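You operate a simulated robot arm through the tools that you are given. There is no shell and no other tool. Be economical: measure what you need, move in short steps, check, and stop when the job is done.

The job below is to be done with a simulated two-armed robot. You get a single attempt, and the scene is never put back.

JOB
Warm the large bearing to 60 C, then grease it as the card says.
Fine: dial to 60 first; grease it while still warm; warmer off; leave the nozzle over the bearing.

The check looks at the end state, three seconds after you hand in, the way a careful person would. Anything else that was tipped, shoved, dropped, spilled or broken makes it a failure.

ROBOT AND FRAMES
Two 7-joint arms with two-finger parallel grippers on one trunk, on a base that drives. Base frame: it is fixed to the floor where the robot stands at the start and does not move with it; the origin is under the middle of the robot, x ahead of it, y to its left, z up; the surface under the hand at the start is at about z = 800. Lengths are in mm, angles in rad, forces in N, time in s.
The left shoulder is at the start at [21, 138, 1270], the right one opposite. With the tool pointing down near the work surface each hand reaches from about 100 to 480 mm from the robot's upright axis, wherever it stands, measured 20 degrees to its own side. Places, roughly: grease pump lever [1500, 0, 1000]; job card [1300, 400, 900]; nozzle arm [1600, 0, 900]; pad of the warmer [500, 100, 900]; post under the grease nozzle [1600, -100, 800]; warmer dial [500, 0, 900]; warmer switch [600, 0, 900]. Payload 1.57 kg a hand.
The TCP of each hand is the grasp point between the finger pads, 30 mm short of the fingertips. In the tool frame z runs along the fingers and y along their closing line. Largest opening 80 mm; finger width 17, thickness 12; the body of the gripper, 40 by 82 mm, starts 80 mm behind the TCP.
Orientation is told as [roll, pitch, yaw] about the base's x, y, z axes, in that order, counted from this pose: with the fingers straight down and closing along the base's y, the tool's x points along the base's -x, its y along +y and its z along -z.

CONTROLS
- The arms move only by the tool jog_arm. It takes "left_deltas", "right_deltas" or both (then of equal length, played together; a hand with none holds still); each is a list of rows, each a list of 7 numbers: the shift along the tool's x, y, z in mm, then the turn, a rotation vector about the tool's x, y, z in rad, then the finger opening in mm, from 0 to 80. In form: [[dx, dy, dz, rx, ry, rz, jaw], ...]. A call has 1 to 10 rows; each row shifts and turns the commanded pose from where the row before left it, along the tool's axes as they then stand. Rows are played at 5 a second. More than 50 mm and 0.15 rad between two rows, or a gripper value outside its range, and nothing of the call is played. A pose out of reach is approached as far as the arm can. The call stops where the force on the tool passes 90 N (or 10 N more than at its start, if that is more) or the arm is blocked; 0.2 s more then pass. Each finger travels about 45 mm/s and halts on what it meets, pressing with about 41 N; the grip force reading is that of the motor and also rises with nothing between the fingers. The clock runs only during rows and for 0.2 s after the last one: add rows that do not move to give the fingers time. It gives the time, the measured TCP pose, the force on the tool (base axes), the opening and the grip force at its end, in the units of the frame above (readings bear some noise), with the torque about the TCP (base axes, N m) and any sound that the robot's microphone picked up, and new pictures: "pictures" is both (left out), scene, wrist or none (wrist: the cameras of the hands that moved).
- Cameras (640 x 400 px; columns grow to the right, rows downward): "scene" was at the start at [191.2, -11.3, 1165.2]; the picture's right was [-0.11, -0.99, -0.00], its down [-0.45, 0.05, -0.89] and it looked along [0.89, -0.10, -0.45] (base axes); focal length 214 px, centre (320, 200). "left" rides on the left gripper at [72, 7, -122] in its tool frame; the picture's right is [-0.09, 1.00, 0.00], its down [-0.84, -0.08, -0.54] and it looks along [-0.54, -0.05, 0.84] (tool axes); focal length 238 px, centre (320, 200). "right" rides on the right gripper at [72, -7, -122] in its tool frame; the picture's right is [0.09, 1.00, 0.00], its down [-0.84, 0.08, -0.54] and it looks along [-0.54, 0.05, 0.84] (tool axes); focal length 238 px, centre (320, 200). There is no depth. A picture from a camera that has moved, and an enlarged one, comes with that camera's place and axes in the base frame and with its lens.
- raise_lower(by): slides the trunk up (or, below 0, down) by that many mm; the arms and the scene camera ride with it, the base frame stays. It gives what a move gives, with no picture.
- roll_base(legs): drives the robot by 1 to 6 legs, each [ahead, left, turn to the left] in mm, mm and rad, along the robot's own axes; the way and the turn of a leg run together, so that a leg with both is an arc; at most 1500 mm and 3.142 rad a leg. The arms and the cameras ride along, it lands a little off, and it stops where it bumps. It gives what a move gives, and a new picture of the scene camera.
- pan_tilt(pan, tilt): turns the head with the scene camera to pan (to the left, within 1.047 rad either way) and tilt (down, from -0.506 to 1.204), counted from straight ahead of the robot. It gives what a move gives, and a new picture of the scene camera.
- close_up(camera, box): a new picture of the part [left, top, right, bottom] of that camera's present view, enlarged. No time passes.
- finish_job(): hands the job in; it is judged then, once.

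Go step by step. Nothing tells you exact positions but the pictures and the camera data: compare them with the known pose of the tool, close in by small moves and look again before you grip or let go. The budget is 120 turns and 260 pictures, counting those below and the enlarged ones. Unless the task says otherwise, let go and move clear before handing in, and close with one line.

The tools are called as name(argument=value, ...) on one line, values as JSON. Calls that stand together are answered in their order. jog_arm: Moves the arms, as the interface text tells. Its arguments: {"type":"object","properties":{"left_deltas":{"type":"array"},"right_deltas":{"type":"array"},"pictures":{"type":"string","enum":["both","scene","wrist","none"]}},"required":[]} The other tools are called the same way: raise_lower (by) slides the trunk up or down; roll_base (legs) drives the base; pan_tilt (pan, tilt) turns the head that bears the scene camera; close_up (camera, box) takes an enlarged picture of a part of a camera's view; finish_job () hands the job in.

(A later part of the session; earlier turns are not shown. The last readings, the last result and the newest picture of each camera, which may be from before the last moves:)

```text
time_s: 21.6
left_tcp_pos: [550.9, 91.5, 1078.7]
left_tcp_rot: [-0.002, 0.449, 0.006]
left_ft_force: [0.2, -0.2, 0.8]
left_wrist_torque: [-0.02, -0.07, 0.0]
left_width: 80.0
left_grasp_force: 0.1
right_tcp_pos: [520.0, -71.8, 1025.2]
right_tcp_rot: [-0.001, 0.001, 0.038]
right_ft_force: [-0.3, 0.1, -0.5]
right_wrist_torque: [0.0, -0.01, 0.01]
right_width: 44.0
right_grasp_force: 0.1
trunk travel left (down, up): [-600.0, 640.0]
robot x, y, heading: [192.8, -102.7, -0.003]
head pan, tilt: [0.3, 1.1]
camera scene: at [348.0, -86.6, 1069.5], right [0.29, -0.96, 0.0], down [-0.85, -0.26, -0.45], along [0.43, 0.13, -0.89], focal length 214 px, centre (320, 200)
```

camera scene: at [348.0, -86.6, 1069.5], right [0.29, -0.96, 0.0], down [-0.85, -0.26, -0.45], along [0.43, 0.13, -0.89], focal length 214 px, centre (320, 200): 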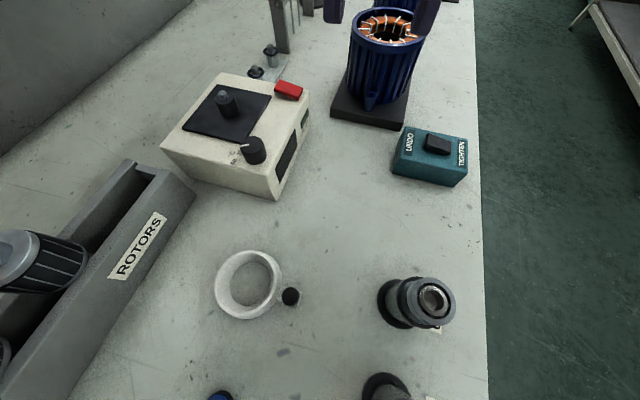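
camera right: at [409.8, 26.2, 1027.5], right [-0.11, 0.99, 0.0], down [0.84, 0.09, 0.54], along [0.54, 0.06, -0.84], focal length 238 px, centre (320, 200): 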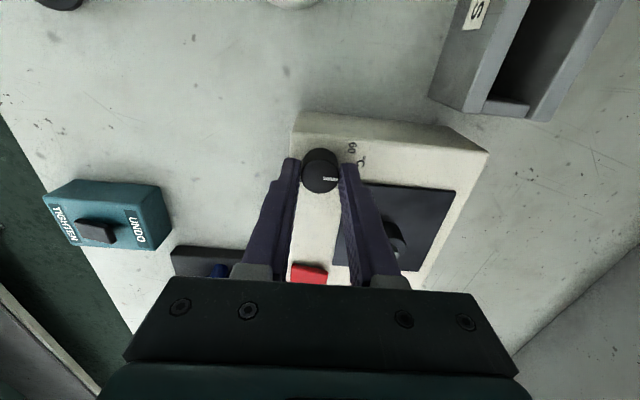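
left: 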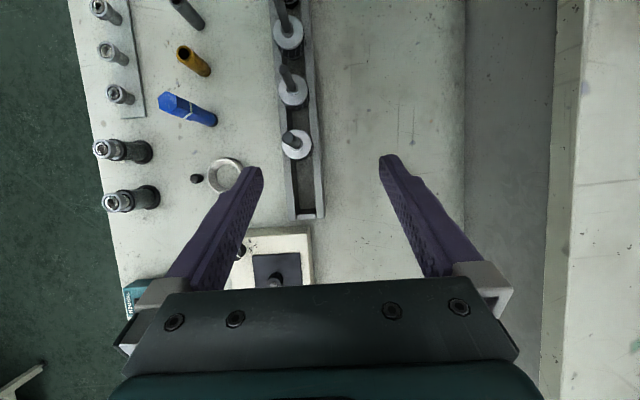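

Bearing 6202 is at about (380, -163, 893). I'll bring the left hand upright over the dial and the right hand over the bearing.

jog_arm(left_deltas=[[0, 0, 0, 0, -0.149, 0, 60], [0, 0, 0, 0, -0.149, 0, 44], [0, 0, 0, 0, -0.149, 0, 44], [0, 0, 0, 0, 0, 0, 44], [24, -19, 0, 0, 0, 0, 44], [24, -19, 20, 0, 0, 0, 44], [24, -19, 30, 0, 0, 0, 44], [0, 0, 40, 0, 0, 0, 44], [0, 0, 0, 0, 0, 0, 44]], right_deltas=[[35, -23, 0, 0, 0, 0, 60], [35, -23, 0, 0, 0, 0, 60], [35, -23, 0, 0, 0, 0, 60], [35, -22, 0, 0, 0, 0, 60], [0, 0, 0, 0, 0, 0.04, 60], [0, 0, 0, 0, 0, 0, 60], [0, 0, 0, 0, 0, 0, 60], [0, 0, 0, 0, 0, 0, 60], [0, 0, 0, 0, 0, 0, 60]])

close_up(camera="left", box=[240, 80, 400, 200])

```text
time_s: 22.3
left_tcp_pos: [551.6, 91.2, 1080.2]
left_tcp_rot: [0.0, 0.08, 0.009]
left_ft_force: [1.4, 0.1, 0.4]
left_wrist_torque: [0.01, 0.02, -0.01]
left_width: 43.9
left_grasp_force: 0.0
right_tcp_pos: [447.7, -131.2, 1028.1]
right_tcp_rot: [0.012, -0.019, -0.016]
right_ft_force: [35.3, 21.0, 9.4]
right_wrist_torque: [-2.91, 5.65, -1.12]
right_width: 60.0
right_grasp_force: 0.0
trunk travel left (down, up): [-600.0, 640.0]
robot x, y, heading: [190.7, -101.6, -0.007]
head pan, tilt: [0.3, 1.1]
stopped in row 3 (right hand): the force on the tool passed its limit at 134 N (the readings are from after the stop); the commanded pose is now the measured one
camera scene: at [349.4, -89.5, 1069.8], right [0.25, -0.97, 0.0], down [-0.86, -0.22, -0.46], along [0.45, 0.11, -0.89], focal length 214 px, centre (320, 200)
camera right: at [374.5, -137.3, 1147.1], right [-0.08, 1.0, 0.01], down [0.83, 0.06, 0.56], along [0.56, 0.05, -0.83], focal length 238 px, centre (320, 200)
camera left: at [489.0, 97.1, 1206.4], right [0.08, 1.0, -0.01], down [0.88, -0.07, 0.47], along [0.47, -0.05, -0.88], focal length 238 px, centre (320, 200)
```

scene: 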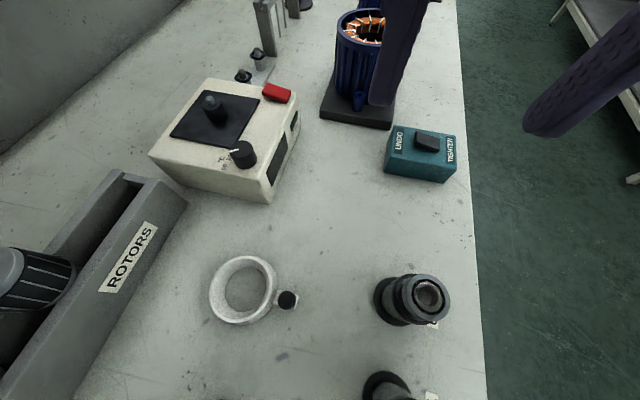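
right: 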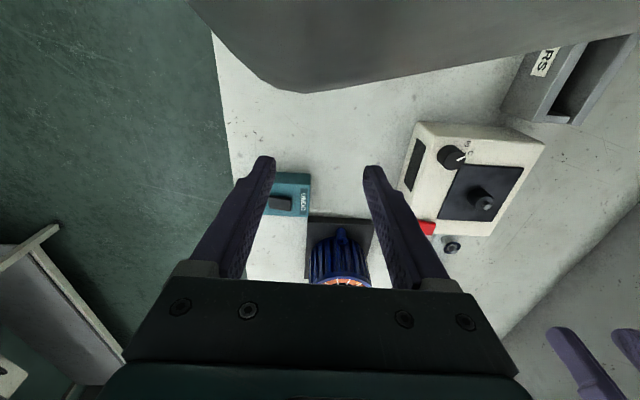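
left: 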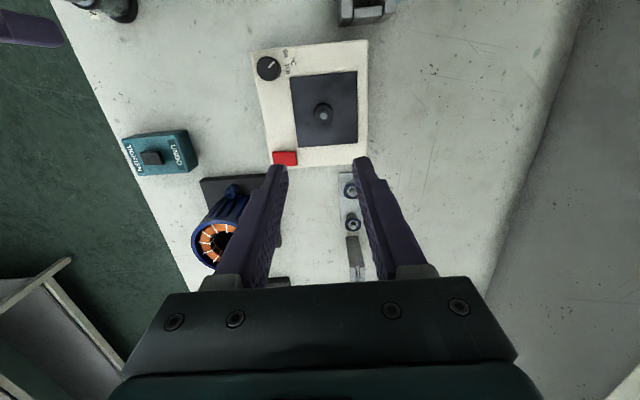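

```text
3.33 times, centred on (320, 140) of left
camera zoom: at [489.0, 97.1, 1206.4], right [0.08, 1.0, -0.01], down [0.88, -0.07, 0.47], along [0.47, -0.05, -0.88], focal length 794 px, centre (320, 400)
```

zoom: 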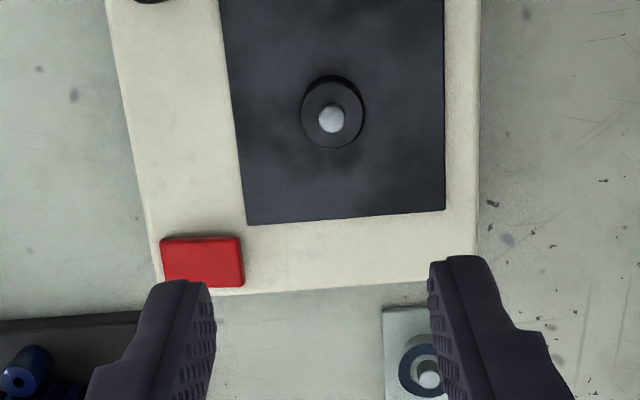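

My right hand touched my own head (it hangs low ahead of my axis). I'll back the hand off, then reposition the base so the hands work well ahead of the head.

jog_arm(right_deltas=[[-40, -10, 0, 0, 0, 0, 60], [-30, -20, 0, 0, 0, 0, 60], [0, 0, 0, 0, 0, 0, 60]], left_deltas=[[0, 0, 0, 0, -0.08, 0, 44], [0, 0, 0, 0, 0, 0, 44], [0, 0, 0, 0, 0, 0, 44]], pictures="none")

roll_base(legs=[[-66, 57, 0]])

pan_tilt(pan=0, tilt=0.9)

```text
time_s: 23.1
left_tcp_pos: [551.1, 90.4, 1079.2]
left_tcp_rot: [-0.001, 0.002, 0.011]
left_ft_force: [0.4, -0.5, 0.1]
left_wrist_torque: [0.03, 0.04, -0.02]
left_width: 44.0
left_grasp_force: 0.0
right_tcp_pos: [514.9, -163.0, 1026.2]
right_tcp_rot: [0.009, -0.013, -0.006]
right_ft_force: [0.2, 0.5, -0.3]
right_wrist_torque: [-0.01, -0.02, 0.01]
right_width: 59.9
right_grasp_force: 0.1
trunk travel left (down, up): [-600.0, 640.0]
robot x, y, heading: [187.1, -106.4, -0.006]
head pan, tilt: [0.3, 1.1]
```

```text
time_s: 24.2
left_tcp_pos: [485.8, 148.6, 1079.8]
left_tcp_rot: [-0.002, 0.003, 0.009]
left_ft_force: [-0.7, 0.1, -0.1]
left_wrist_torque: [-0.01, -0.02, -0.01]
left_width: 44.1
left_grasp_force: 0.0
right_tcp_pos: [447.5, -105.9, 1026.1]
right_tcp_rot: [0.009, -0.015, -0.006]
right_ft_force: [0.0, -0.4, 0.9]
right_wrist_torque: [-0.02, 0.01, -0.01]
right_width: 59.7
right_grasp_force: 0.0
trunk travel left (down, up): [-600.0, 640.0]
robot x, y, heading: [122.2, -46.2, -0.0]
head pan, tilt: [0.3, 1.1]
camera scene: at [282.0, -30.5, 1069.4], right [0.29, -0.96, 0.0], down [-0.85, -0.26, -0.45], along [0.43, 0.13, -0.89], focal length 214 px, centre (320, 200)
```

scene: 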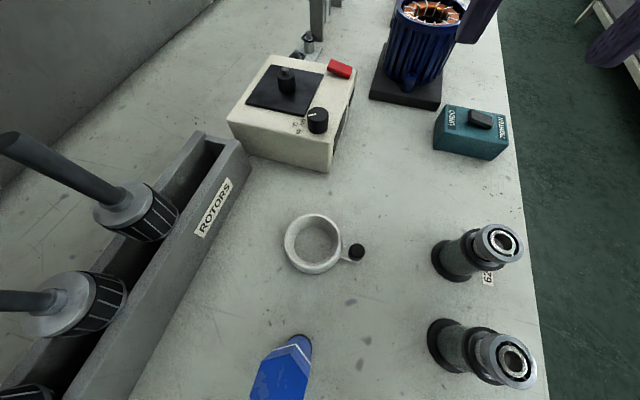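

```text
time_s: 25.0
left_tcp_pos: [484.9, 147.6, 1078.9]
left_tcp_rot: [-0.003, 0.003, 0.008]
left_ft_force: [-0.4, 0.0, 0.3]
left_wrist_torque: [0.01, -0.03, -0.01]
left_width: 43.9
left_grasp_force: 0.1
right_tcp_pos: [449.9, -107.8, 1027.5]
right_tcp_rot: [0.009, -0.015, -0.007]
right_ft_force: [0.1, 0.2, 0.8]
right_wrist_torque: [-0.04, -0.02, 0.0]
right_width: 60.0
right_grasp_force: 0.1
trunk travel left (down, up): [-600.0, 640.0]
robot x, y, heading: [121.0, -45.0, -0.002]
head pan, tilt: [0.0, 0.901]
camera scene: at [297.2, -49.3, 1083.2], right [0.0, -1.0, 0.0], down [-0.78, 0.0, -0.62], along [0.62, 0.0, -0.78], focal length 214 px, centre (320, 200)
```

scene: 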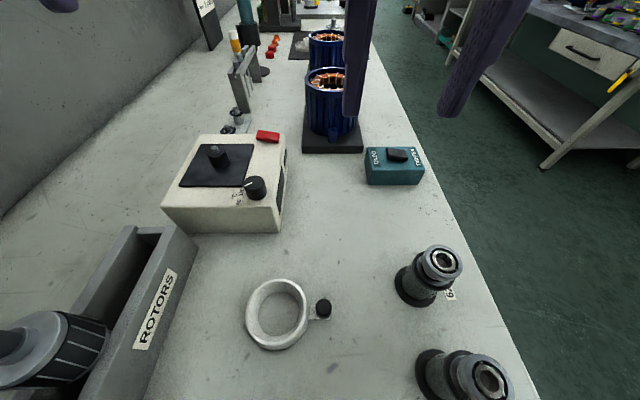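

Base well placed. Left hand to the dial, right hand toward above the bearing, both staying high until I look.

jog_arm(left_deltas=[[2, -38, 20, 0, 0, 0, 44], [2, -38, 20, 0, 0, 0, 44], [1, -38, 20, 0, 0, 0, 44], [0, 0, 30, 0, 0, 0, 44], [0, 0, 30, 0, 0, 0, 44], [0, 0, 25, 0, 0, 0, 44], [0, 0, 0, 0, 0, 0, 44]], right_deltas=[[15, -10, 0, 0, 0, 0, 60], [15, -10, 0, 0, 0, 0, 60], [15, -15, 0, 0, 0, 0, 60], [10, -10, 0, 0, 0, 0, 60], [10, -8, 0, 0, 0, 0, 60], [4, -2, 0, 0, 0, 0, 60], [0, 0, 0, 0, 0, 0, 60]])

close_up(camera="left", box=[240, 80, 400, 200])

```text
time_s: 26.6
left_tcp_pos: [481.1, 33.6, 934.0]
left_tcp_rot: [-0.002, 0.003, 0.008]
left_ft_force: [-0.2, -0.7, 0.0]
left_wrist_torque: [0.01, 0.02, -0.01]
left_width: 44.0
left_grasp_force: 0.1
right_tcp_pos: [378.9, -162.4, 1024.6]
right_tcp_rot: [0.009, -0.016, -0.005]
right_ft_force: [0.6, 0.3, 0.3]
right_wrist_torque: [0.01, 0.01, -0.01]
right_width: 60.2
right_grasp_force: 0.1
trunk travel left (down, up): [-600.0, 640.0]
robot x, y, heading: [120.5, -49.6, -0.008]
head pan, tilt: [0.0, 0.901]
camera scene: at [297.2, -49.3, 1083.2], right [0.0, -1.0, 0.0], down [-0.78, 0.0, -0.62], along [0.62, 0.0, -0.78], focal length 214 px, centre (320, 200)
camera right: at [306.1, -169.7, 1144.6], right [-0.08, 1.0, 0.01], down [0.83, 0.07, 0.56], along [0.55, 0.05, -0.83], focal length 238 px, centre (320, 200)
camera left: at [409.8, 38.2, 1055.7], right [0.08, 1.0, 0.0], down [0.84, -0.07, 0.54], along [0.54, -0.05, -0.84], focal length 238 px, centre (320, 200)
```

scene: 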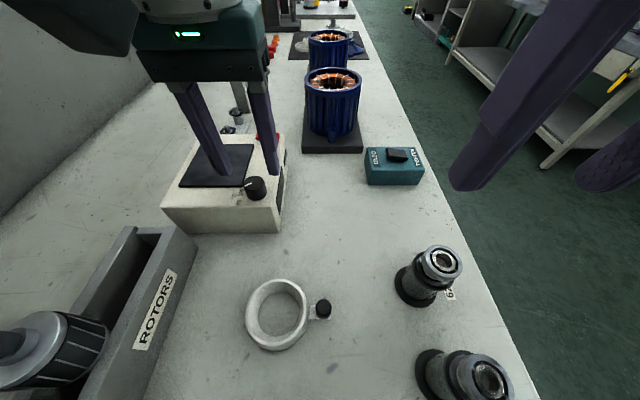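
right: 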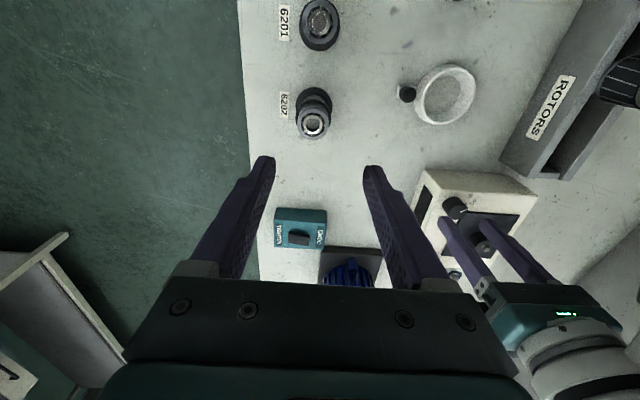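
left: 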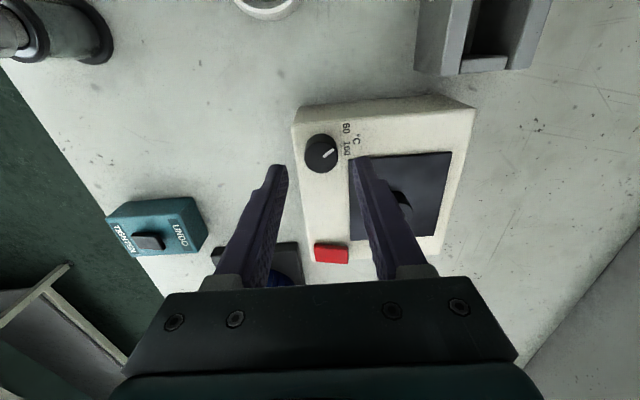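

```text
3.33 times, centred on (320, 140) of left
camera zoom: at [409.8, 38.2, 1055.7], right [0.08, 1.0, 0.0], down [0.84, -0.07, 0.54], along [0.54, -0.05, -0.84], focal length 794 px, centre (320, 400)
```

zoom: 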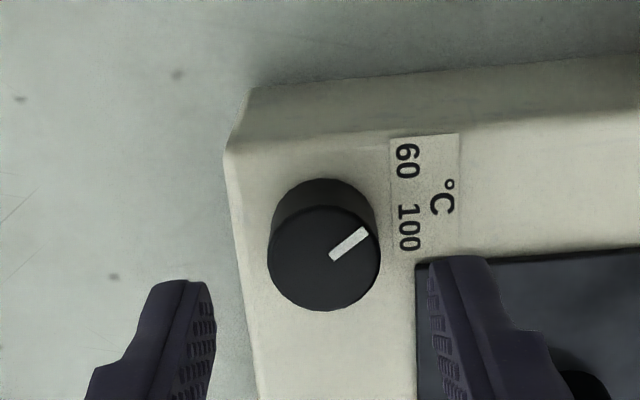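

The dial is between the left fingers. Descend, grip, nudge 0.12 rad more so the pointer aims at "60", release and lift.

jog_arm(left_deltas=[[0, 0, 14, 0, 0, 0.06, 44], [0, 0, 14, 0, 0, 0, 44], [0, 0, 0, 0, 0, 0, 20], [0, 0, 0, 0, 0, 0, 20], [0, 0, 0, 0, 0, 0, 20], [0, 0, 0, 0, 0, -0.06, 20], [0, 0, 0, 0, 0, -0.06, 20], [0, 0, 0, 0, 0, 0, 20]], pictures="none")

jog_arm(left_deltas=[[0, 0, 0, 0, 0, 0, 44], [0, 0, 0, 0, 0, 0, 44], [0, 0, -20, 0, 0, 0, 44], [0, 0, -30, 0, 0, 0, 44], [0, 0, -30, 0, 0, 0, 44], [0, 0, 0, 0, 0, 0, 44]], pictures="none")

close_up(camera="left", box=[260, 60, 400, 180])

close_up(camera="right", box=[240, 40, 400, 180])

```text
time_s: 28.4
left_tcp_pos: [479.3, 33.0, 905.7]
left_tcp_rot: [-0.003, 0.003, 0.068]
left_ft_force: [0.3, 1.4, -3.7]
left_wrist_torque: [0.1, -0.01, -0.42]
left_width: 25.1
left_grasp_force: 36.3
right_tcp_pos: [378.9, -162.9, 1024.9]
right_tcp_rot: [0.011, -0.017, -0.006]
right_ft_force: [-0.5, 0.2, -0.3]
right_wrist_torque: [0.04, 0.0, 0.0]
right_width: 59.9
right_grasp_force: 0.0
trunk travel left (down, up): [-600.0, 640.0]
robot x, y, heading: [119.4, -49.1, -0.001]
head pan, tilt: [0.0, 0.901]
```

```text
time_s: 29.8
left_tcp_pos: [482.5, 34.1, 986.3]
left_tcp_rot: [-0.002, 0.002, 0.068]
left_ft_force: [-0.2, 0.2, -0.3]
left_wrist_torque: [0.02, 0.02, -0.03]
left_width: 43.8
left_grasp_force: 0.0
right_tcp_pos: [378.3, -163.3, 1023.7]
right_tcp_rot: [0.011, -0.016, -0.006]
right_ft_force: [0.4, -0.2, -0.8]
right_wrist_torque: [0.0, -0.03, 0.02]
right_width: 60.1
right_grasp_force: 0.0
trunk travel left (down, up): [-600.0, 640.0]
robot x, y, heading: [120.2, -46.8, -0.006]
head pan, tilt: [0.0, 0.901]
```

```text
3.33 times, centred on (330, 120) of left
camera zoom: at [409.0, 35.3, 1107.7], right [0.02, 1.0, 0.0], down [0.84, -0.02, 0.54], along [0.54, -0.02, -0.84], focal length 794 px, centre (287, 467)
```

zoom: 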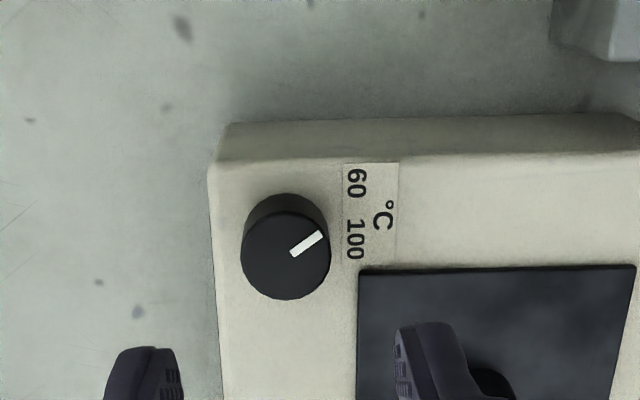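

```text
2.86 times, centred on (320, 110) of right
camera zoom: at [306.2, -169.5, 1144.6], right [-0.09, 1.0, 0.01], down [0.83, 0.07, 0.56], along [0.55, 0.05, -0.83], focal length 681 px, centre (320, 457)
```

zoom: 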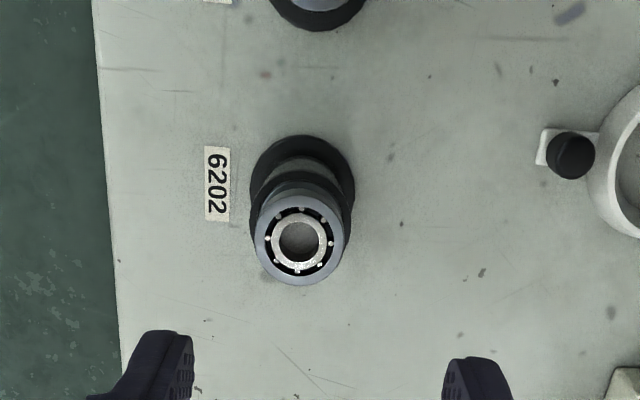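

There was some resisting torque at the end, maybe a stop. I'll zoom to measure the pointer angle.

close_up(camera="left", box=[325, 110, 385, 155])

close_up(camera="scene", box=[220, 165, 280, 210])

```text
8.89 times, centred on (355, 132) of left
camera zoom: at [409.0, 35.3, 1107.7], right [0.02, 1.0, 0.0], down [0.84, -0.02, 0.54], along [0.54, -0.02, -0.84], focal length 2119 px, centre (9, 800)
```

zoom: 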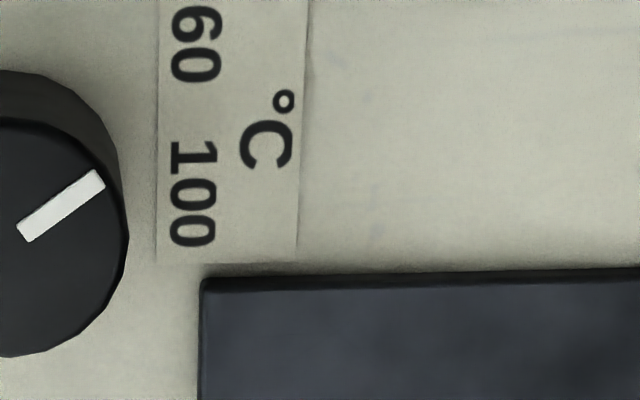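

```text
8.89 times, centred on (250, 188) of scene
camera zoom: at [297.2, -49.3, 1083.2], right [0.0, -1.0, 0.0], down [-0.78, 0.0, -0.62], along [0.62, 0.0, -0.78], focal length 1906 px, centre (942, 311)
```

zoom: 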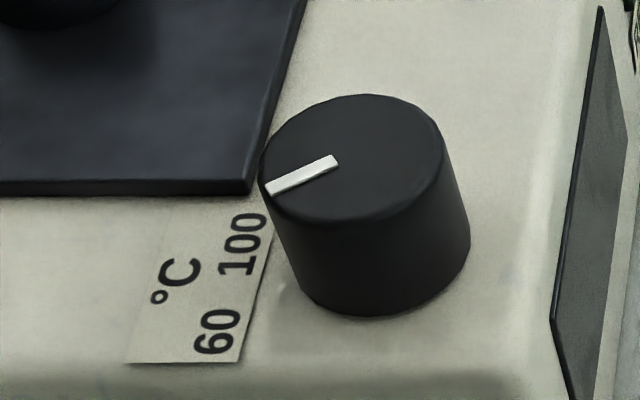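

The pointer is at about 36°, in line with "60" (38°), apparently against its stop. Now the bearing: top at about (381, -169, 878). I'll lower the right hand above it and look.

jog_arm(right_deltas=[[-3, -7, 20, 0.011, 0.016, 0, 60], [0, 0, 40, 0, 0, 0, 60], [0, 0, 40, 0, 0, 0, 60], [0, 0, 0, 0, 0, 0, 60]])

close_up(camera="scene", box=[370, 210, 500, 320])

close_up(camera="right", box=[240, 80, 400, 220])

```text
time_s: 30.8
left_tcp_pos: [482.5, 34.6, 985.2]
left_tcp_rot: [-0.001, 0.004, 0.068]
left_ft_force: [0.8, 0.4, 0.5]
left_wrist_torque: [-0.01, 0.01, 0.01]
left_width: 44.1
left_grasp_force: 0.1
right_tcp_pos: [381.0, -169.7, 925.3]
right_tcp_rot: [-0.003, 0.002, -0.007]
right_ft_force: [0.6, 0.2, 0.0]
right_wrist_torque: [0.03, -0.01, -0.03]
right_width: 60.1
right_grasp_force: 0.1
trunk travel left (down, up): [-600.0, 640.0]
robot x, y, heading: [121.5, -48.4, -0.0]
head pan, tilt: [0.0, 0.901]
camera scene: at [297.2, -49.3, 1083.3], right [0.0, -1.0, 0.0], down [-0.78, 0.0, -0.62], along [0.62, 0.0, -0.78], focal length 214 px, centre (320, 200)
camera right: at [310.7, -175.5, 1046.3], right [-0.09, 1.0, 0.0], down [0.84, 0.07, 0.54], along [0.54, 0.04, -0.84], focal length 238 px, centre (320, 200)
```

scene: 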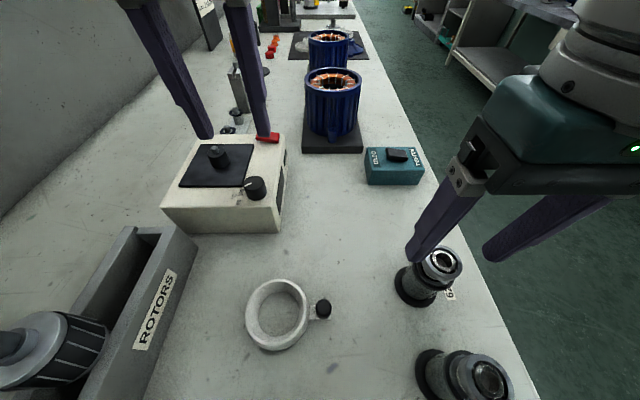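
right: 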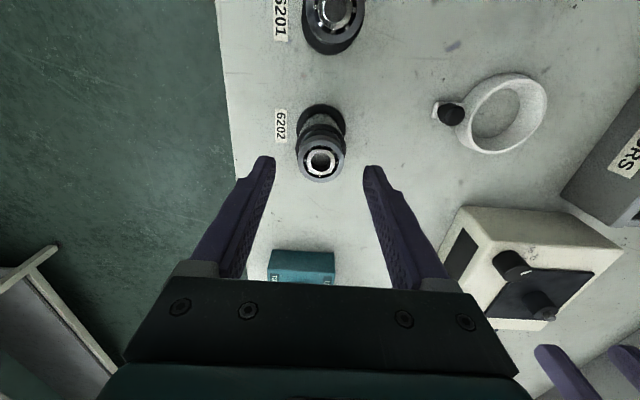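

```text
3.64 times, centred on (435, 265) of scene
camera zoom: at [297.2, -49.3, 1083.3], right [0.0, -1.0, 0.0], down [-0.78, 0.0, -0.62], along [0.62, 0.0, -0.78], focal length 780 px, centre (-98, -36)
```

zoom: 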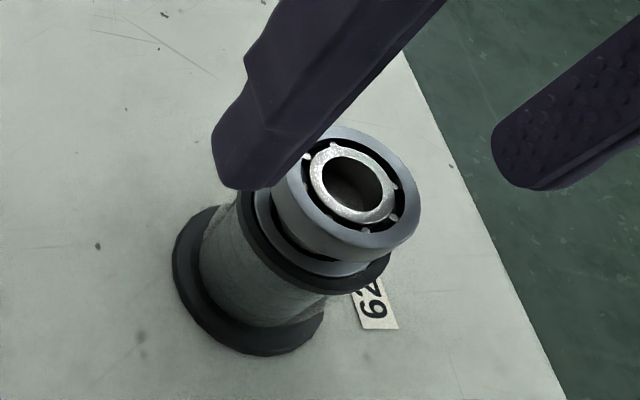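

```text
2.86 times, centred on (320, 150) of right
camera zoom: at [310.7, -175.5, 1046.3], right [-0.09, 1.0, 0.0], down [0.84, 0.07, 0.54], along [0.54, 0.04, -0.84], focal length 681 px, centre (320, 343)
```

zoom: 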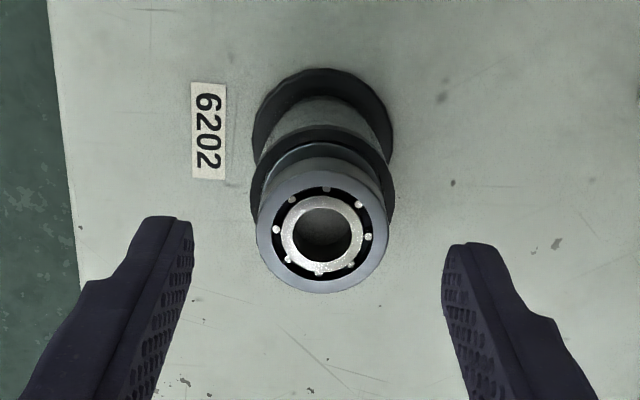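

The bearing is centred between the fingers. Descend so tips straddle the outer ring, and grip.

jog_arm(right_deltas=[[-1, 0, 14, 0, 0, 0, 60], [0, 0, 13, 0, 0, 0, 60], [0, 0, 0, 0, 0, 0, 30], [0, 0, 0, 0, 0, 0, 30], [0, 0, 0, 0, 0, 0, 30], [0, 0, 0, 0, 0, 0, 30]])

close_up(camera="scene", box=[370, 200, 500, 310])

```text
time_s: 32.2
left_tcp_pos: [481.6, 34.4, 984.9]
left_tcp_rot: [-0.003, 0.003, 0.067]
left_ft_force: [0.3, -0.2, -0.3]
left_wrist_torque: [0.0, -0.01, -0.02]
left_width: 43.9
left_grasp_force: 0.1
right_tcp_pos: [382.5, -168.9, 896.7]
right_tcp_rot: [-0.004, 0.002, -0.006]
right_ft_force: [-0.1, -0.5, 0.7]
right_wrist_torque: [0.0, 0.02, -0.03]
right_width: 32.3
right_grasp_force: 33.3
trunk travel left (down, up): [-600.0, 640.0]
robot x, y, heading: [122.8, -44.8, -0.007]
head pan, tilt: [0.0, 0.901]
camera scene: at [297.2, -49.3, 1083.2], right [0.0, -1.0, 0.0], down [-0.78, 0.0, -0.62], along [0.62, 0.0, -0.78], focal length 214 px, centre (320, 200)
camera right: at [311.3, -174.7, 1018.5], right [-0.09, 1.0, 0.0], down [0.84, 0.07, 0.54], along [0.54, 0.04, -0.84], focal length 238 px, centre (320, 200)
```

scene: 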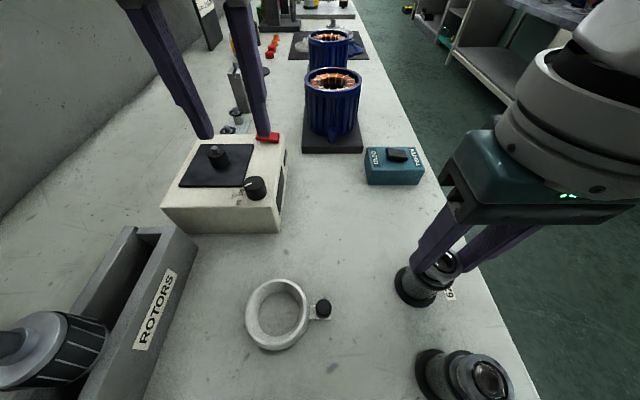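
right: 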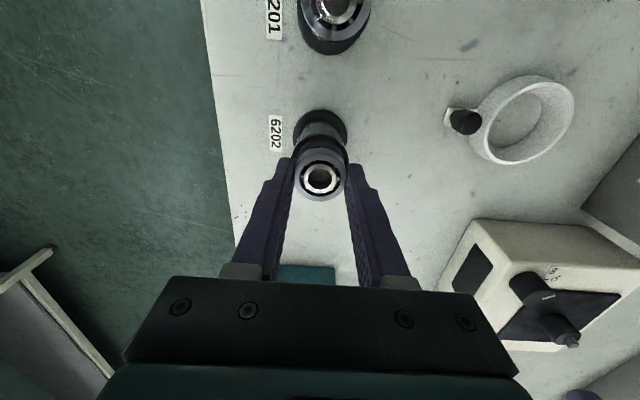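

```text
3.64 times, centred on (435, 255) of scene
camera zoom: at [297.2, -49.3, 1083.2], right [0.0, -1.0, 0.0], down [-0.78, 0.0, -0.62], along [0.62, 0.0, -0.78], focal length 780 px, centre (-98, 0)
```

zoom: 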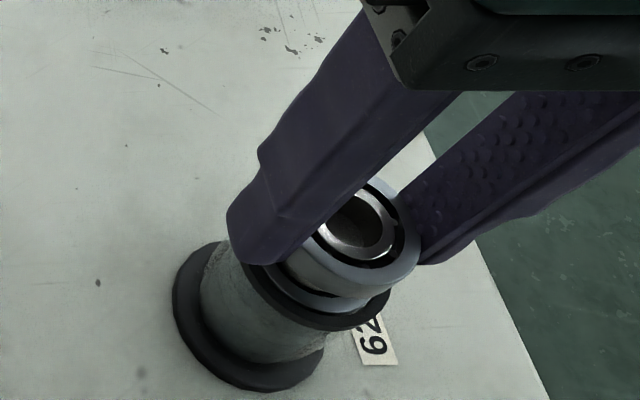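

Gripped at 32 mm. Lift gently and check it's held, moving the left hand aside.

jog_arm(right_deltas=[[0, 0, -10, 0, 0, 0, 28], [0, 0, -20, 0, 0, 0, 28], [0, 0, -30, 0, 0, 0, 28], [0, 0, -30, 0, 0, 0, 28], [0, 0, 0, 0, 0, 0, 28]], left_deltas=[[0, 0, -30, 0, 0, 0, 44], [0, 30, -30, 0, 0, 0, 44], [0, 45, -15, 0, 0, 0, 44], [0, 45, 0, 0, 0, 0, 44], [0, 45, 0, 0, 0, 0, 44]])

close_up(camera="scene", box=[160, 100, 300, 240])

```text
time_s: 33.4
left_tcp_pos: [469.1, 198.1, 1062.4]
left_tcp_rot: [-0.002, 0.005, 0.069]
left_ft_force: [1.1, 0.4, -0.1]
left_wrist_torque: [-0.03, 0.02, 0.01]
left_width: 44.0
left_grasp_force: 0.1
right_tcp_pos: [383.4, -168.8, 986.9]
right_tcp_rot: [-0.003, 0.002, -0.006]
right_ft_force: [0.7, 0.3, -0.9]
right_wrist_torque: [-0.01, 0.01, 0.03]
right_width: 31.9
right_grasp_force: 40.2
trunk travel left (down, up): [-600.0, 640.0]
robot x, y, heading: [123.2, -46.4, -0.002]
head pan, tilt: [0.0, 0.901]
camera scene: at [297.1, -49.1, 1083.2], right [0.0, -1.0, 0.0], down [-0.78, 0.0, -0.62], along [0.62, 0.0, -0.78], focal length 214 px, centre (320, 200)
camera right: at [312.6, -174.9, 1108.9], right [-0.09, 1.0, 0.0], down [0.84, 0.07, 0.54], along [0.54, 0.04, -0.84], focal length 238 px, centre (320, 200)
camera left: at [396.6, 198.6, 1183.7], right [0.03, 1.0, 0.0], down [0.84, -0.02, 0.54], along [0.54, -0.02, -0.84], focal length 238 px, centre (320, 200)
```

scene: 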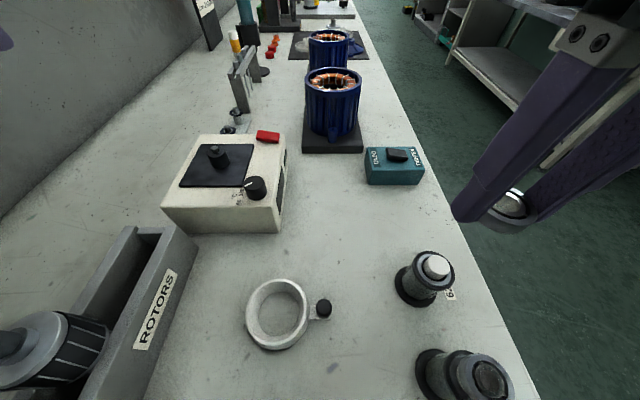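
right: 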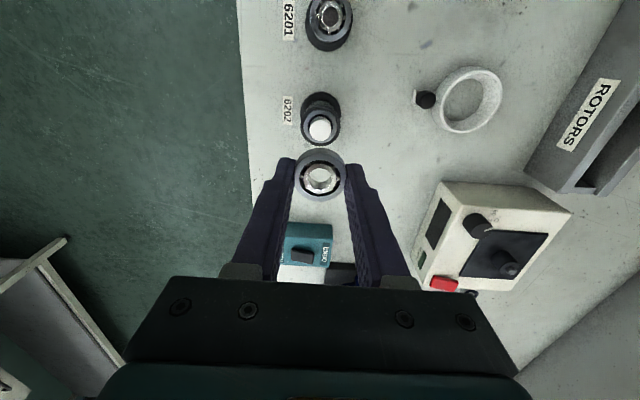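
left: 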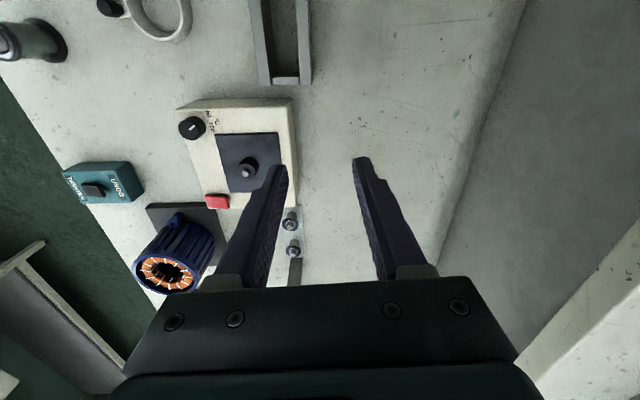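

```text
2.86 times, centred on (230, 170) of scene
camera zoom: at [297.1, -49.1, 1083.2], right [0.0, -1.0, 0.0], down [-0.78, 0.0, -0.62], along [0.62, 0.0, -0.78], focal length 613 px, centre (577, 286)
```

zoom: 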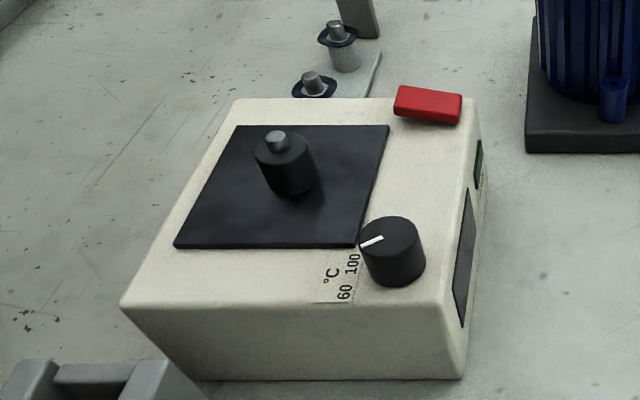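

Bearing held. I need the spindle position precisely.

close_up(camera="left", box=[210, 130, 290, 210])

close_up(camera="scene", box=[190, 135, 250, 185])

close_up(camera="right", box=[280, 130, 360, 210])

```text
5.00 times, centred on (250, 170) of left
camera zoom: at [396.6, 198.6, 1183.7], right [0.03, 1.0, 0.0], down [0.84, -0.02, 0.54], along [0.54, -0.02, -0.84], focal length 1192 px, centre (670, 350)
```

zoom: 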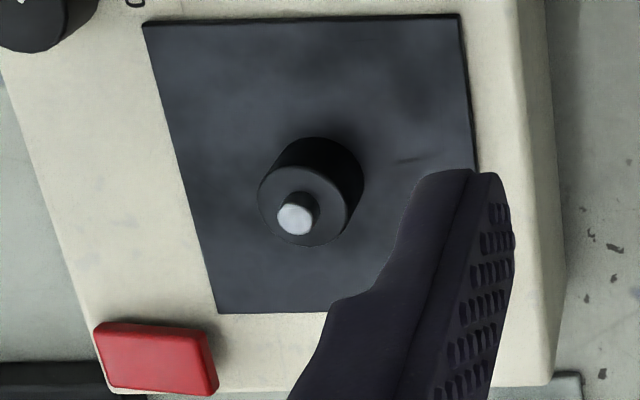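

```text
8.00 times, centred on (220, 160) of scene
camera zoom: at [297.1, -49.1, 1083.2], right [0.0, -1.0, 0.0], down [-0.78, 0.0, -0.62], along [0.62, 0.0, -0.78], focal length 1716 px, centre (1120, 520)
```

zoom: 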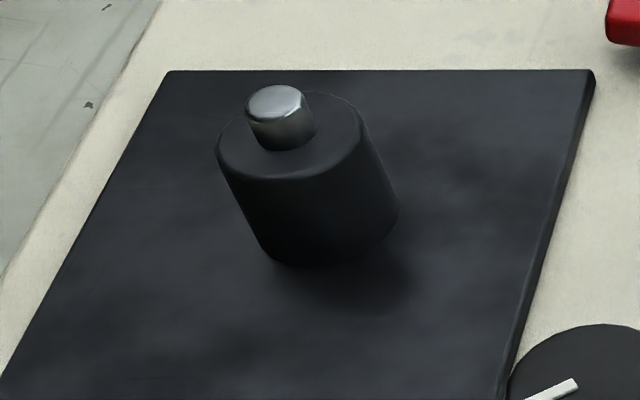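

```text
5.00 times, centred on (320, 170) of right
camera zoom: at [312.6, -174.9, 1108.9], right [-0.09, 1.0, 0.0], down [0.84, 0.07, 0.54], along [0.54, 0.04, -0.84], focal length 1192 px, centre (320, 350)
```

zoom: 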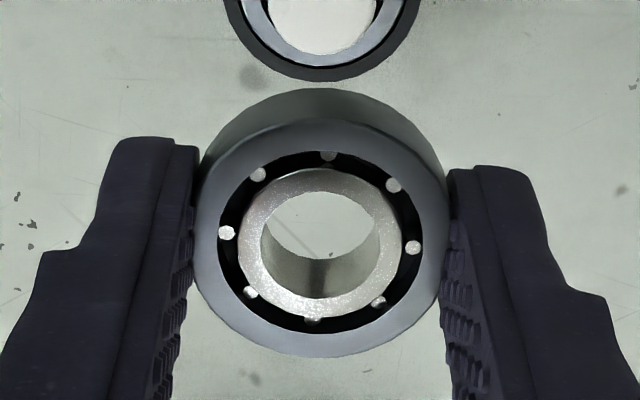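

The pad spindle pin top is at about (534, 94, 900), shoulder ~890; the bearing bottom is ~26 below my TCP. I'll roll a bit so the right hand reaches comfortably.

roll_base(legs=[[38, 86, 0]])

```text
time_s: 34.7
left_tcp_pos: [506.9, 275.0, 1058.5]
left_tcp_rot: [-0.011, 0.006, 0.059]
left_ft_force: [0.1, -0.1, -0.8]
left_wrist_torque: [0.0, -0.02, 0.0]
left_width: 43.8
left_grasp_force: 0.0
right_tcp_pos: [418.9, -91.5, 987.7]
right_tcp_rot: [-0.01, 0.005, -0.009]
right_ft_force: [0.6, 0.1, -1.4]
right_wrist_torque: [0.02, -0.01, -0.07]
right_width: 32.3
right_grasp_force: 41.0
trunk travel left (down, up): [-600.0, 640.0]
robot x, y, heading: [158.6, 41.6, -0.009]
head pan, tilt: [0.0, 0.901]
stopped in leg 1: the robot was blocked; the commanded pose is now the measured one
camera scene: at [333.2, 31.1, 1082.3], right [-0.01, -1.0, 0.01], down [-0.79, 0.0, -0.62], along [0.62, -0.01, -0.79], focal length 214 px, centre (320, 200)
```

scene: 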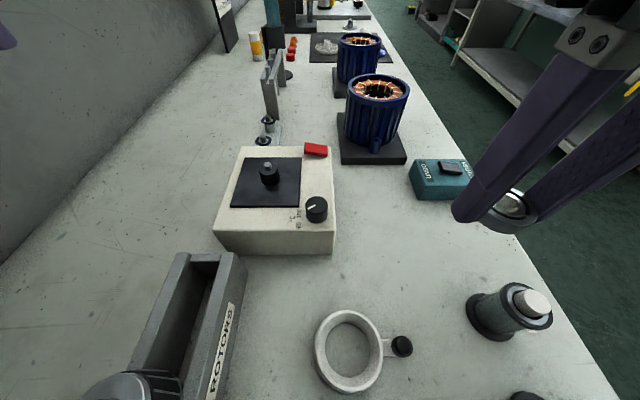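

I was blocked at the end, probably the left elbow on the wall shelf. I'll back off 25 mm.

roll_base(legs=[[0, -25, 0.008]])

pan_tilt(pan=1.04, tilt=0.3)

```text
time_s: 35.5
left_tcp_pos: [507.0, 259.7, 1062.7]
left_tcp_rot: [-0.001, 0.002, 0.069]
left_ft_force: [-0.1, -1.0, 0.3]
left_wrist_torque: [0.0, 0.02, 0.01]
left_width: 44.1
left_grasp_force: 0.1
right_tcp_pos: [422.2, -105.9, 987.4]
right_tcp_rot: [-0.003, 0.001, -0.001]
right_ft_force: [-0.7, -0.3, -0.5]
right_wrist_torque: [0.0, -0.03, 0.0]
right_width: 32.3
right_grasp_force: 40.4
trunk travel left (down, up): [-600.0, 640.0]
robot x, y, heading: [158.1, 13.7, 0.001]
head pan, tilt: [0.0, 0.901]
camera scene: at [336.1, 14.1, 1083.2], right [0.0, -1.0, 0.0], down [-0.78, 0.0, -0.62], along [0.62, 0.0, -0.78], focal length 214 px, centre (320, 200)
```

scene: 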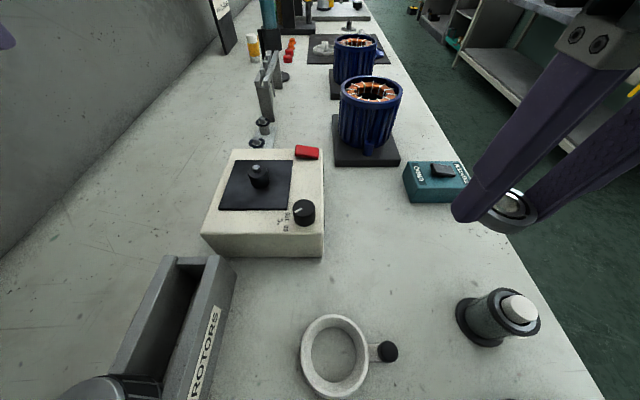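

```text
time_s: 36.8
left_tcp_pos: [507.1, 260.1, 1062.6]
left_tcp_rot: [-0.003, 0.001, 0.07]
left_ft_force: [0.0, 0.0, -0.3]
left_wrist_torque: [0.01, 0.02, -0.01]
left_width: 43.8
left_grasp_force: 0.1
right_tcp_pos: [423.7, -105.6, 987.6]
right_tcp_rot: [-0.003, 0.003, -0.003]
right_ft_force: [-0.5, -0.6, -0.2]
right_wrist_torque: [-0.01, 0.0, 0.02]
right_width: 32.1
right_grasp_force: 40.0
trunk travel left (down, up): [-600.0, 640.0]
robot x, y, heading: [161.0, 15.3, 0.004]
head pan, tilt: [1.04, 0.3]
camera scene: at [307.8, 94.8, 1135.5], right [0.86, -0.51, 0.0], down [-0.15, -0.26, -0.96], along [0.48, 0.82, -0.3], focal length 214 px, centre (320, 200)
```

scene: 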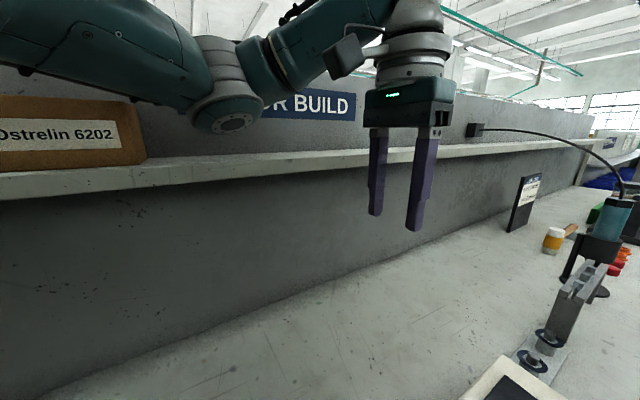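

The left elbow is near the shelf but clear. Now carry the bearing first forward, then over the spindle.

pan_tilt(pan=0.2, tilt=0.75)

jog_arm(right_deltas=[[-40, 0, 0, 0, 0, 0, 28], [-40, 0, 0, 0, 0, 0, 28], [-30, 35, 0, 0, 0, 0, 28], [0, 45, 0, 0, 0, 0, 28], [0, 40, 0, 0, 0, 0, 28], [0, 40, 0, 0, 0, 0, 28], [0, 40, 0, 0, 0, 0, 28], [0, 0, 0, 0, 0, 0, 28]])

close_up(camera="right", box=[240, 100, 400, 220])

close_up(camera="scene", box=[200, 100, 360, 250])

```text
time_s: 38.0
left_tcp_pos: [507.0, 259.4, 1062.7]
left_tcp_rot: [-0.004, 0.0, 0.07]
left_ft_force: [0.6, -0.6, -0.5]
left_wrist_torque: [-0.03, 0.01, 0.02]
left_width: 43.8
left_grasp_force: 0.0
right_tcp_pos: [422.7, -106.1, 986.4]
right_tcp_rot: [-0.003, 0.002, -0.005]
right_ft_force: [0.3, 0.9, 0.0]
right_wrist_torque: [-0.02, 0.0, 0.01]
right_width: 32.1
right_grasp_force: 40.6
trunk travel left (down, up): [-600.0, 640.0]
robot x, y, heading: [159.6, 15.8, 0.0]
head pan, tilt: [0.201, 0.75]
camera scene: at [341.8, 30.9, 1095.2], right [0.2, -0.98, 0.0], down [-0.67, -0.14, -0.73], along [0.72, 0.15, -0.68], focal length 214 px, centre (320, 200)
```

scene: 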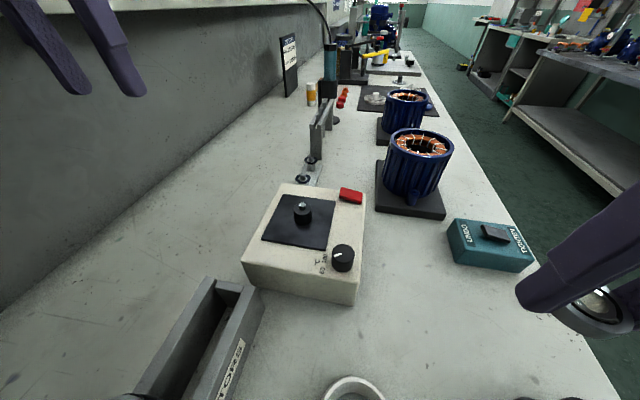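

```text
time_s: 39.8
left_tcp_pos: [508.3, 260.7, 1062.7]
left_tcp_rot: [-0.004, -0.002, 0.069]
left_ft_force: [0.7, 0.1, -0.2]
left_wrist_torque: [-0.01, 0.02, 0.02]
left_width: 44.1
left_grasp_force: 0.1
right_tcp_pos: [532.3, 93.8, 986.9]
right_tcp_rot: [-0.003, 0.002, -0.002]
right_ft_force: [-0.4, -0.6, -0.1]
right_wrist_torque: [0.03, 0.01, -0.02]
right_width: 32.3
right_grasp_force: 40.5
trunk travel left (down, up): [-600.0, 640.0]
robot x, y, heading: [158.0, 17.0, 0.002]
head pan, tilt: [0.201, 0.75]
camera scene: at [341.8, 30.8, 1095.1], right [0.2, -0.98, 0.0], down [-0.67, -0.14, -0.73], along [0.72, 0.15, -0.68], focal length 214 px, centre (320, 200)
camera right: at [461.7, 88.4, 1107.7], right [-0.09, 1.0, 0.0], down [0.84, 0.08, 0.54], along [0.54, 0.05, -0.84], focal length 238 px, centre (320, 200)
```

scene: 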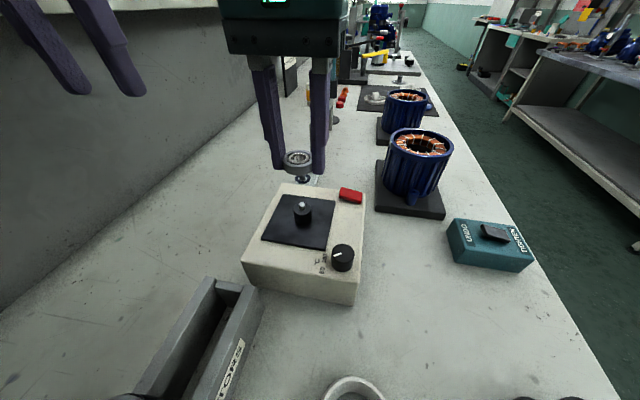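
right: 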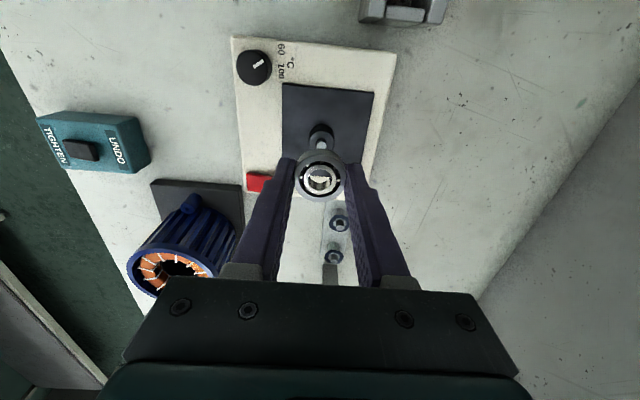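

```text
3.33 times, centred on (320, 160) of right
camera zoom: at [461.7, 88.4, 1107.7], right [-0.09, 1.0, 0.0], down [0.84, 0.08, 0.54], along [0.54, 0.05, -0.84], focal length 794 px, centre (320, 333)
```

zoom: 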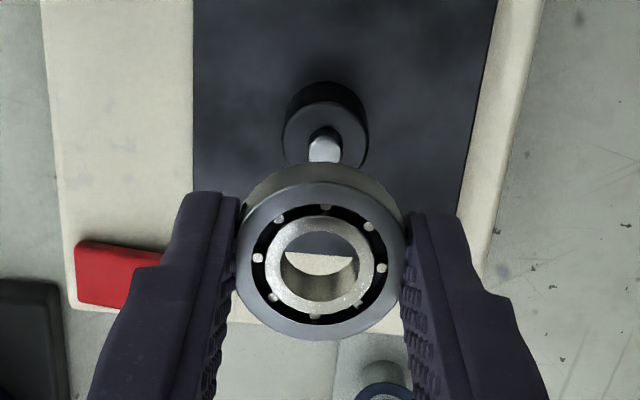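

```text
2.67 times, centred on (280, 175) of scene
camera zoom: at [341.8, 30.8, 1095.1], right [0.2, -0.98, 0.0], down [-0.67, -0.14, -0.73], along [0.72, 0.15, -0.68], focal length 572 px, centre (427, 267)
```

zoom: 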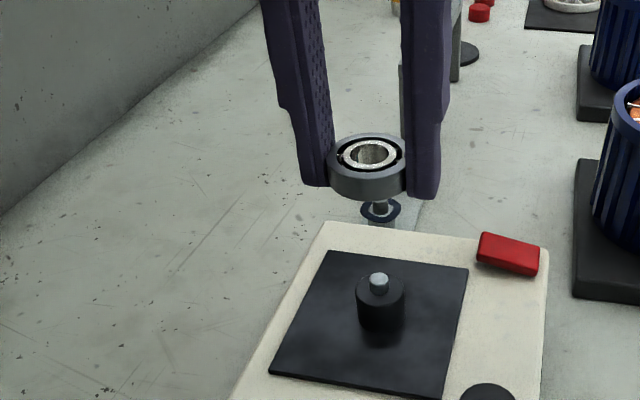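

The bearing is within ~2 mm of the pin. Shift slightly and lower to just above the pin, then check.

jog_arm(right_deltas=[[-1.5, 0.5, 20, 0, 0, 0, 28], [0, 0, 20, 0, 0, 0, 28], [0, 0, 14, 0, 0, 0, 28], [0, 0, 0, 0, 0, 0, 28]], pictures="none")

close_up(camera="right", box=[270, 110, 370, 210])

close_up(camera="scene", box=[250, 140, 360, 240])

```text
time_s: 40.8
left_tcp_pos: [507.7, 260.3, 1062.4]
left_tcp_rot: [-0.003, 0.001, 0.07]
left_ft_force: [0.9, 0.4, 0.0]
left_wrist_torque: [0.01, -0.03, -0.02]
left_width: 43.9
left_grasp_force: 0.1
right_tcp_pos: [538.5, 91.3, 934.7]
right_tcp_rot: [-0.005, -0.01, -0.012]
right_ft_force: [0.9, 0.6, -1.1]
right_wrist_torque: [-0.07, -0.01, 0.0]
right_width: 32.0
right_grasp_force: 41.0
trunk travel left (down, up): [-600.0, 640.0]
robot x, y, heading: [162.1, 17.3, 0.002]
head pan, tilt: [0.201, 0.75]
```

```text
4.00 times, centred on (320, 160) of right
camera zoom: at [467.4, 85.4, 1055.7], right [-0.08, 1.0, 0.0], down [0.83, 0.07, 0.55], along [0.55, 0.04, -0.84], focal length 953 px, centre (320, 360)
```

zoom: 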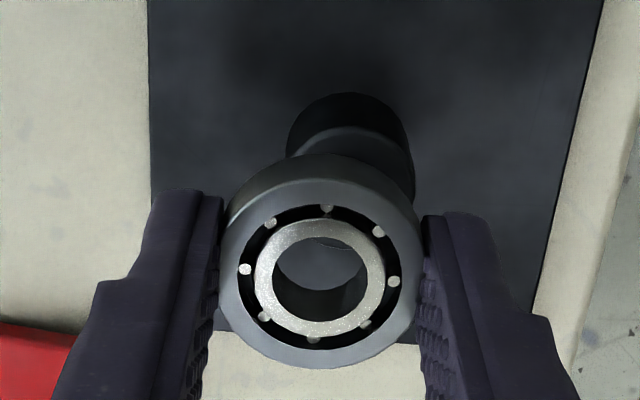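

```text
4.00 times, centred on (305, 190) of scene
camera zoom: at [337.3, 29.1, 1087.1], right [0.19, -0.98, 0.0], down [-0.74, -0.14, -0.66], along [0.65, 0.13, -0.75], focal length 858 px, centre (380, 240)
```

zoom: 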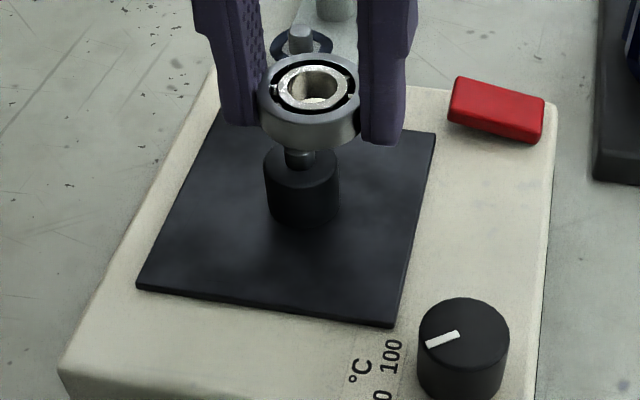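

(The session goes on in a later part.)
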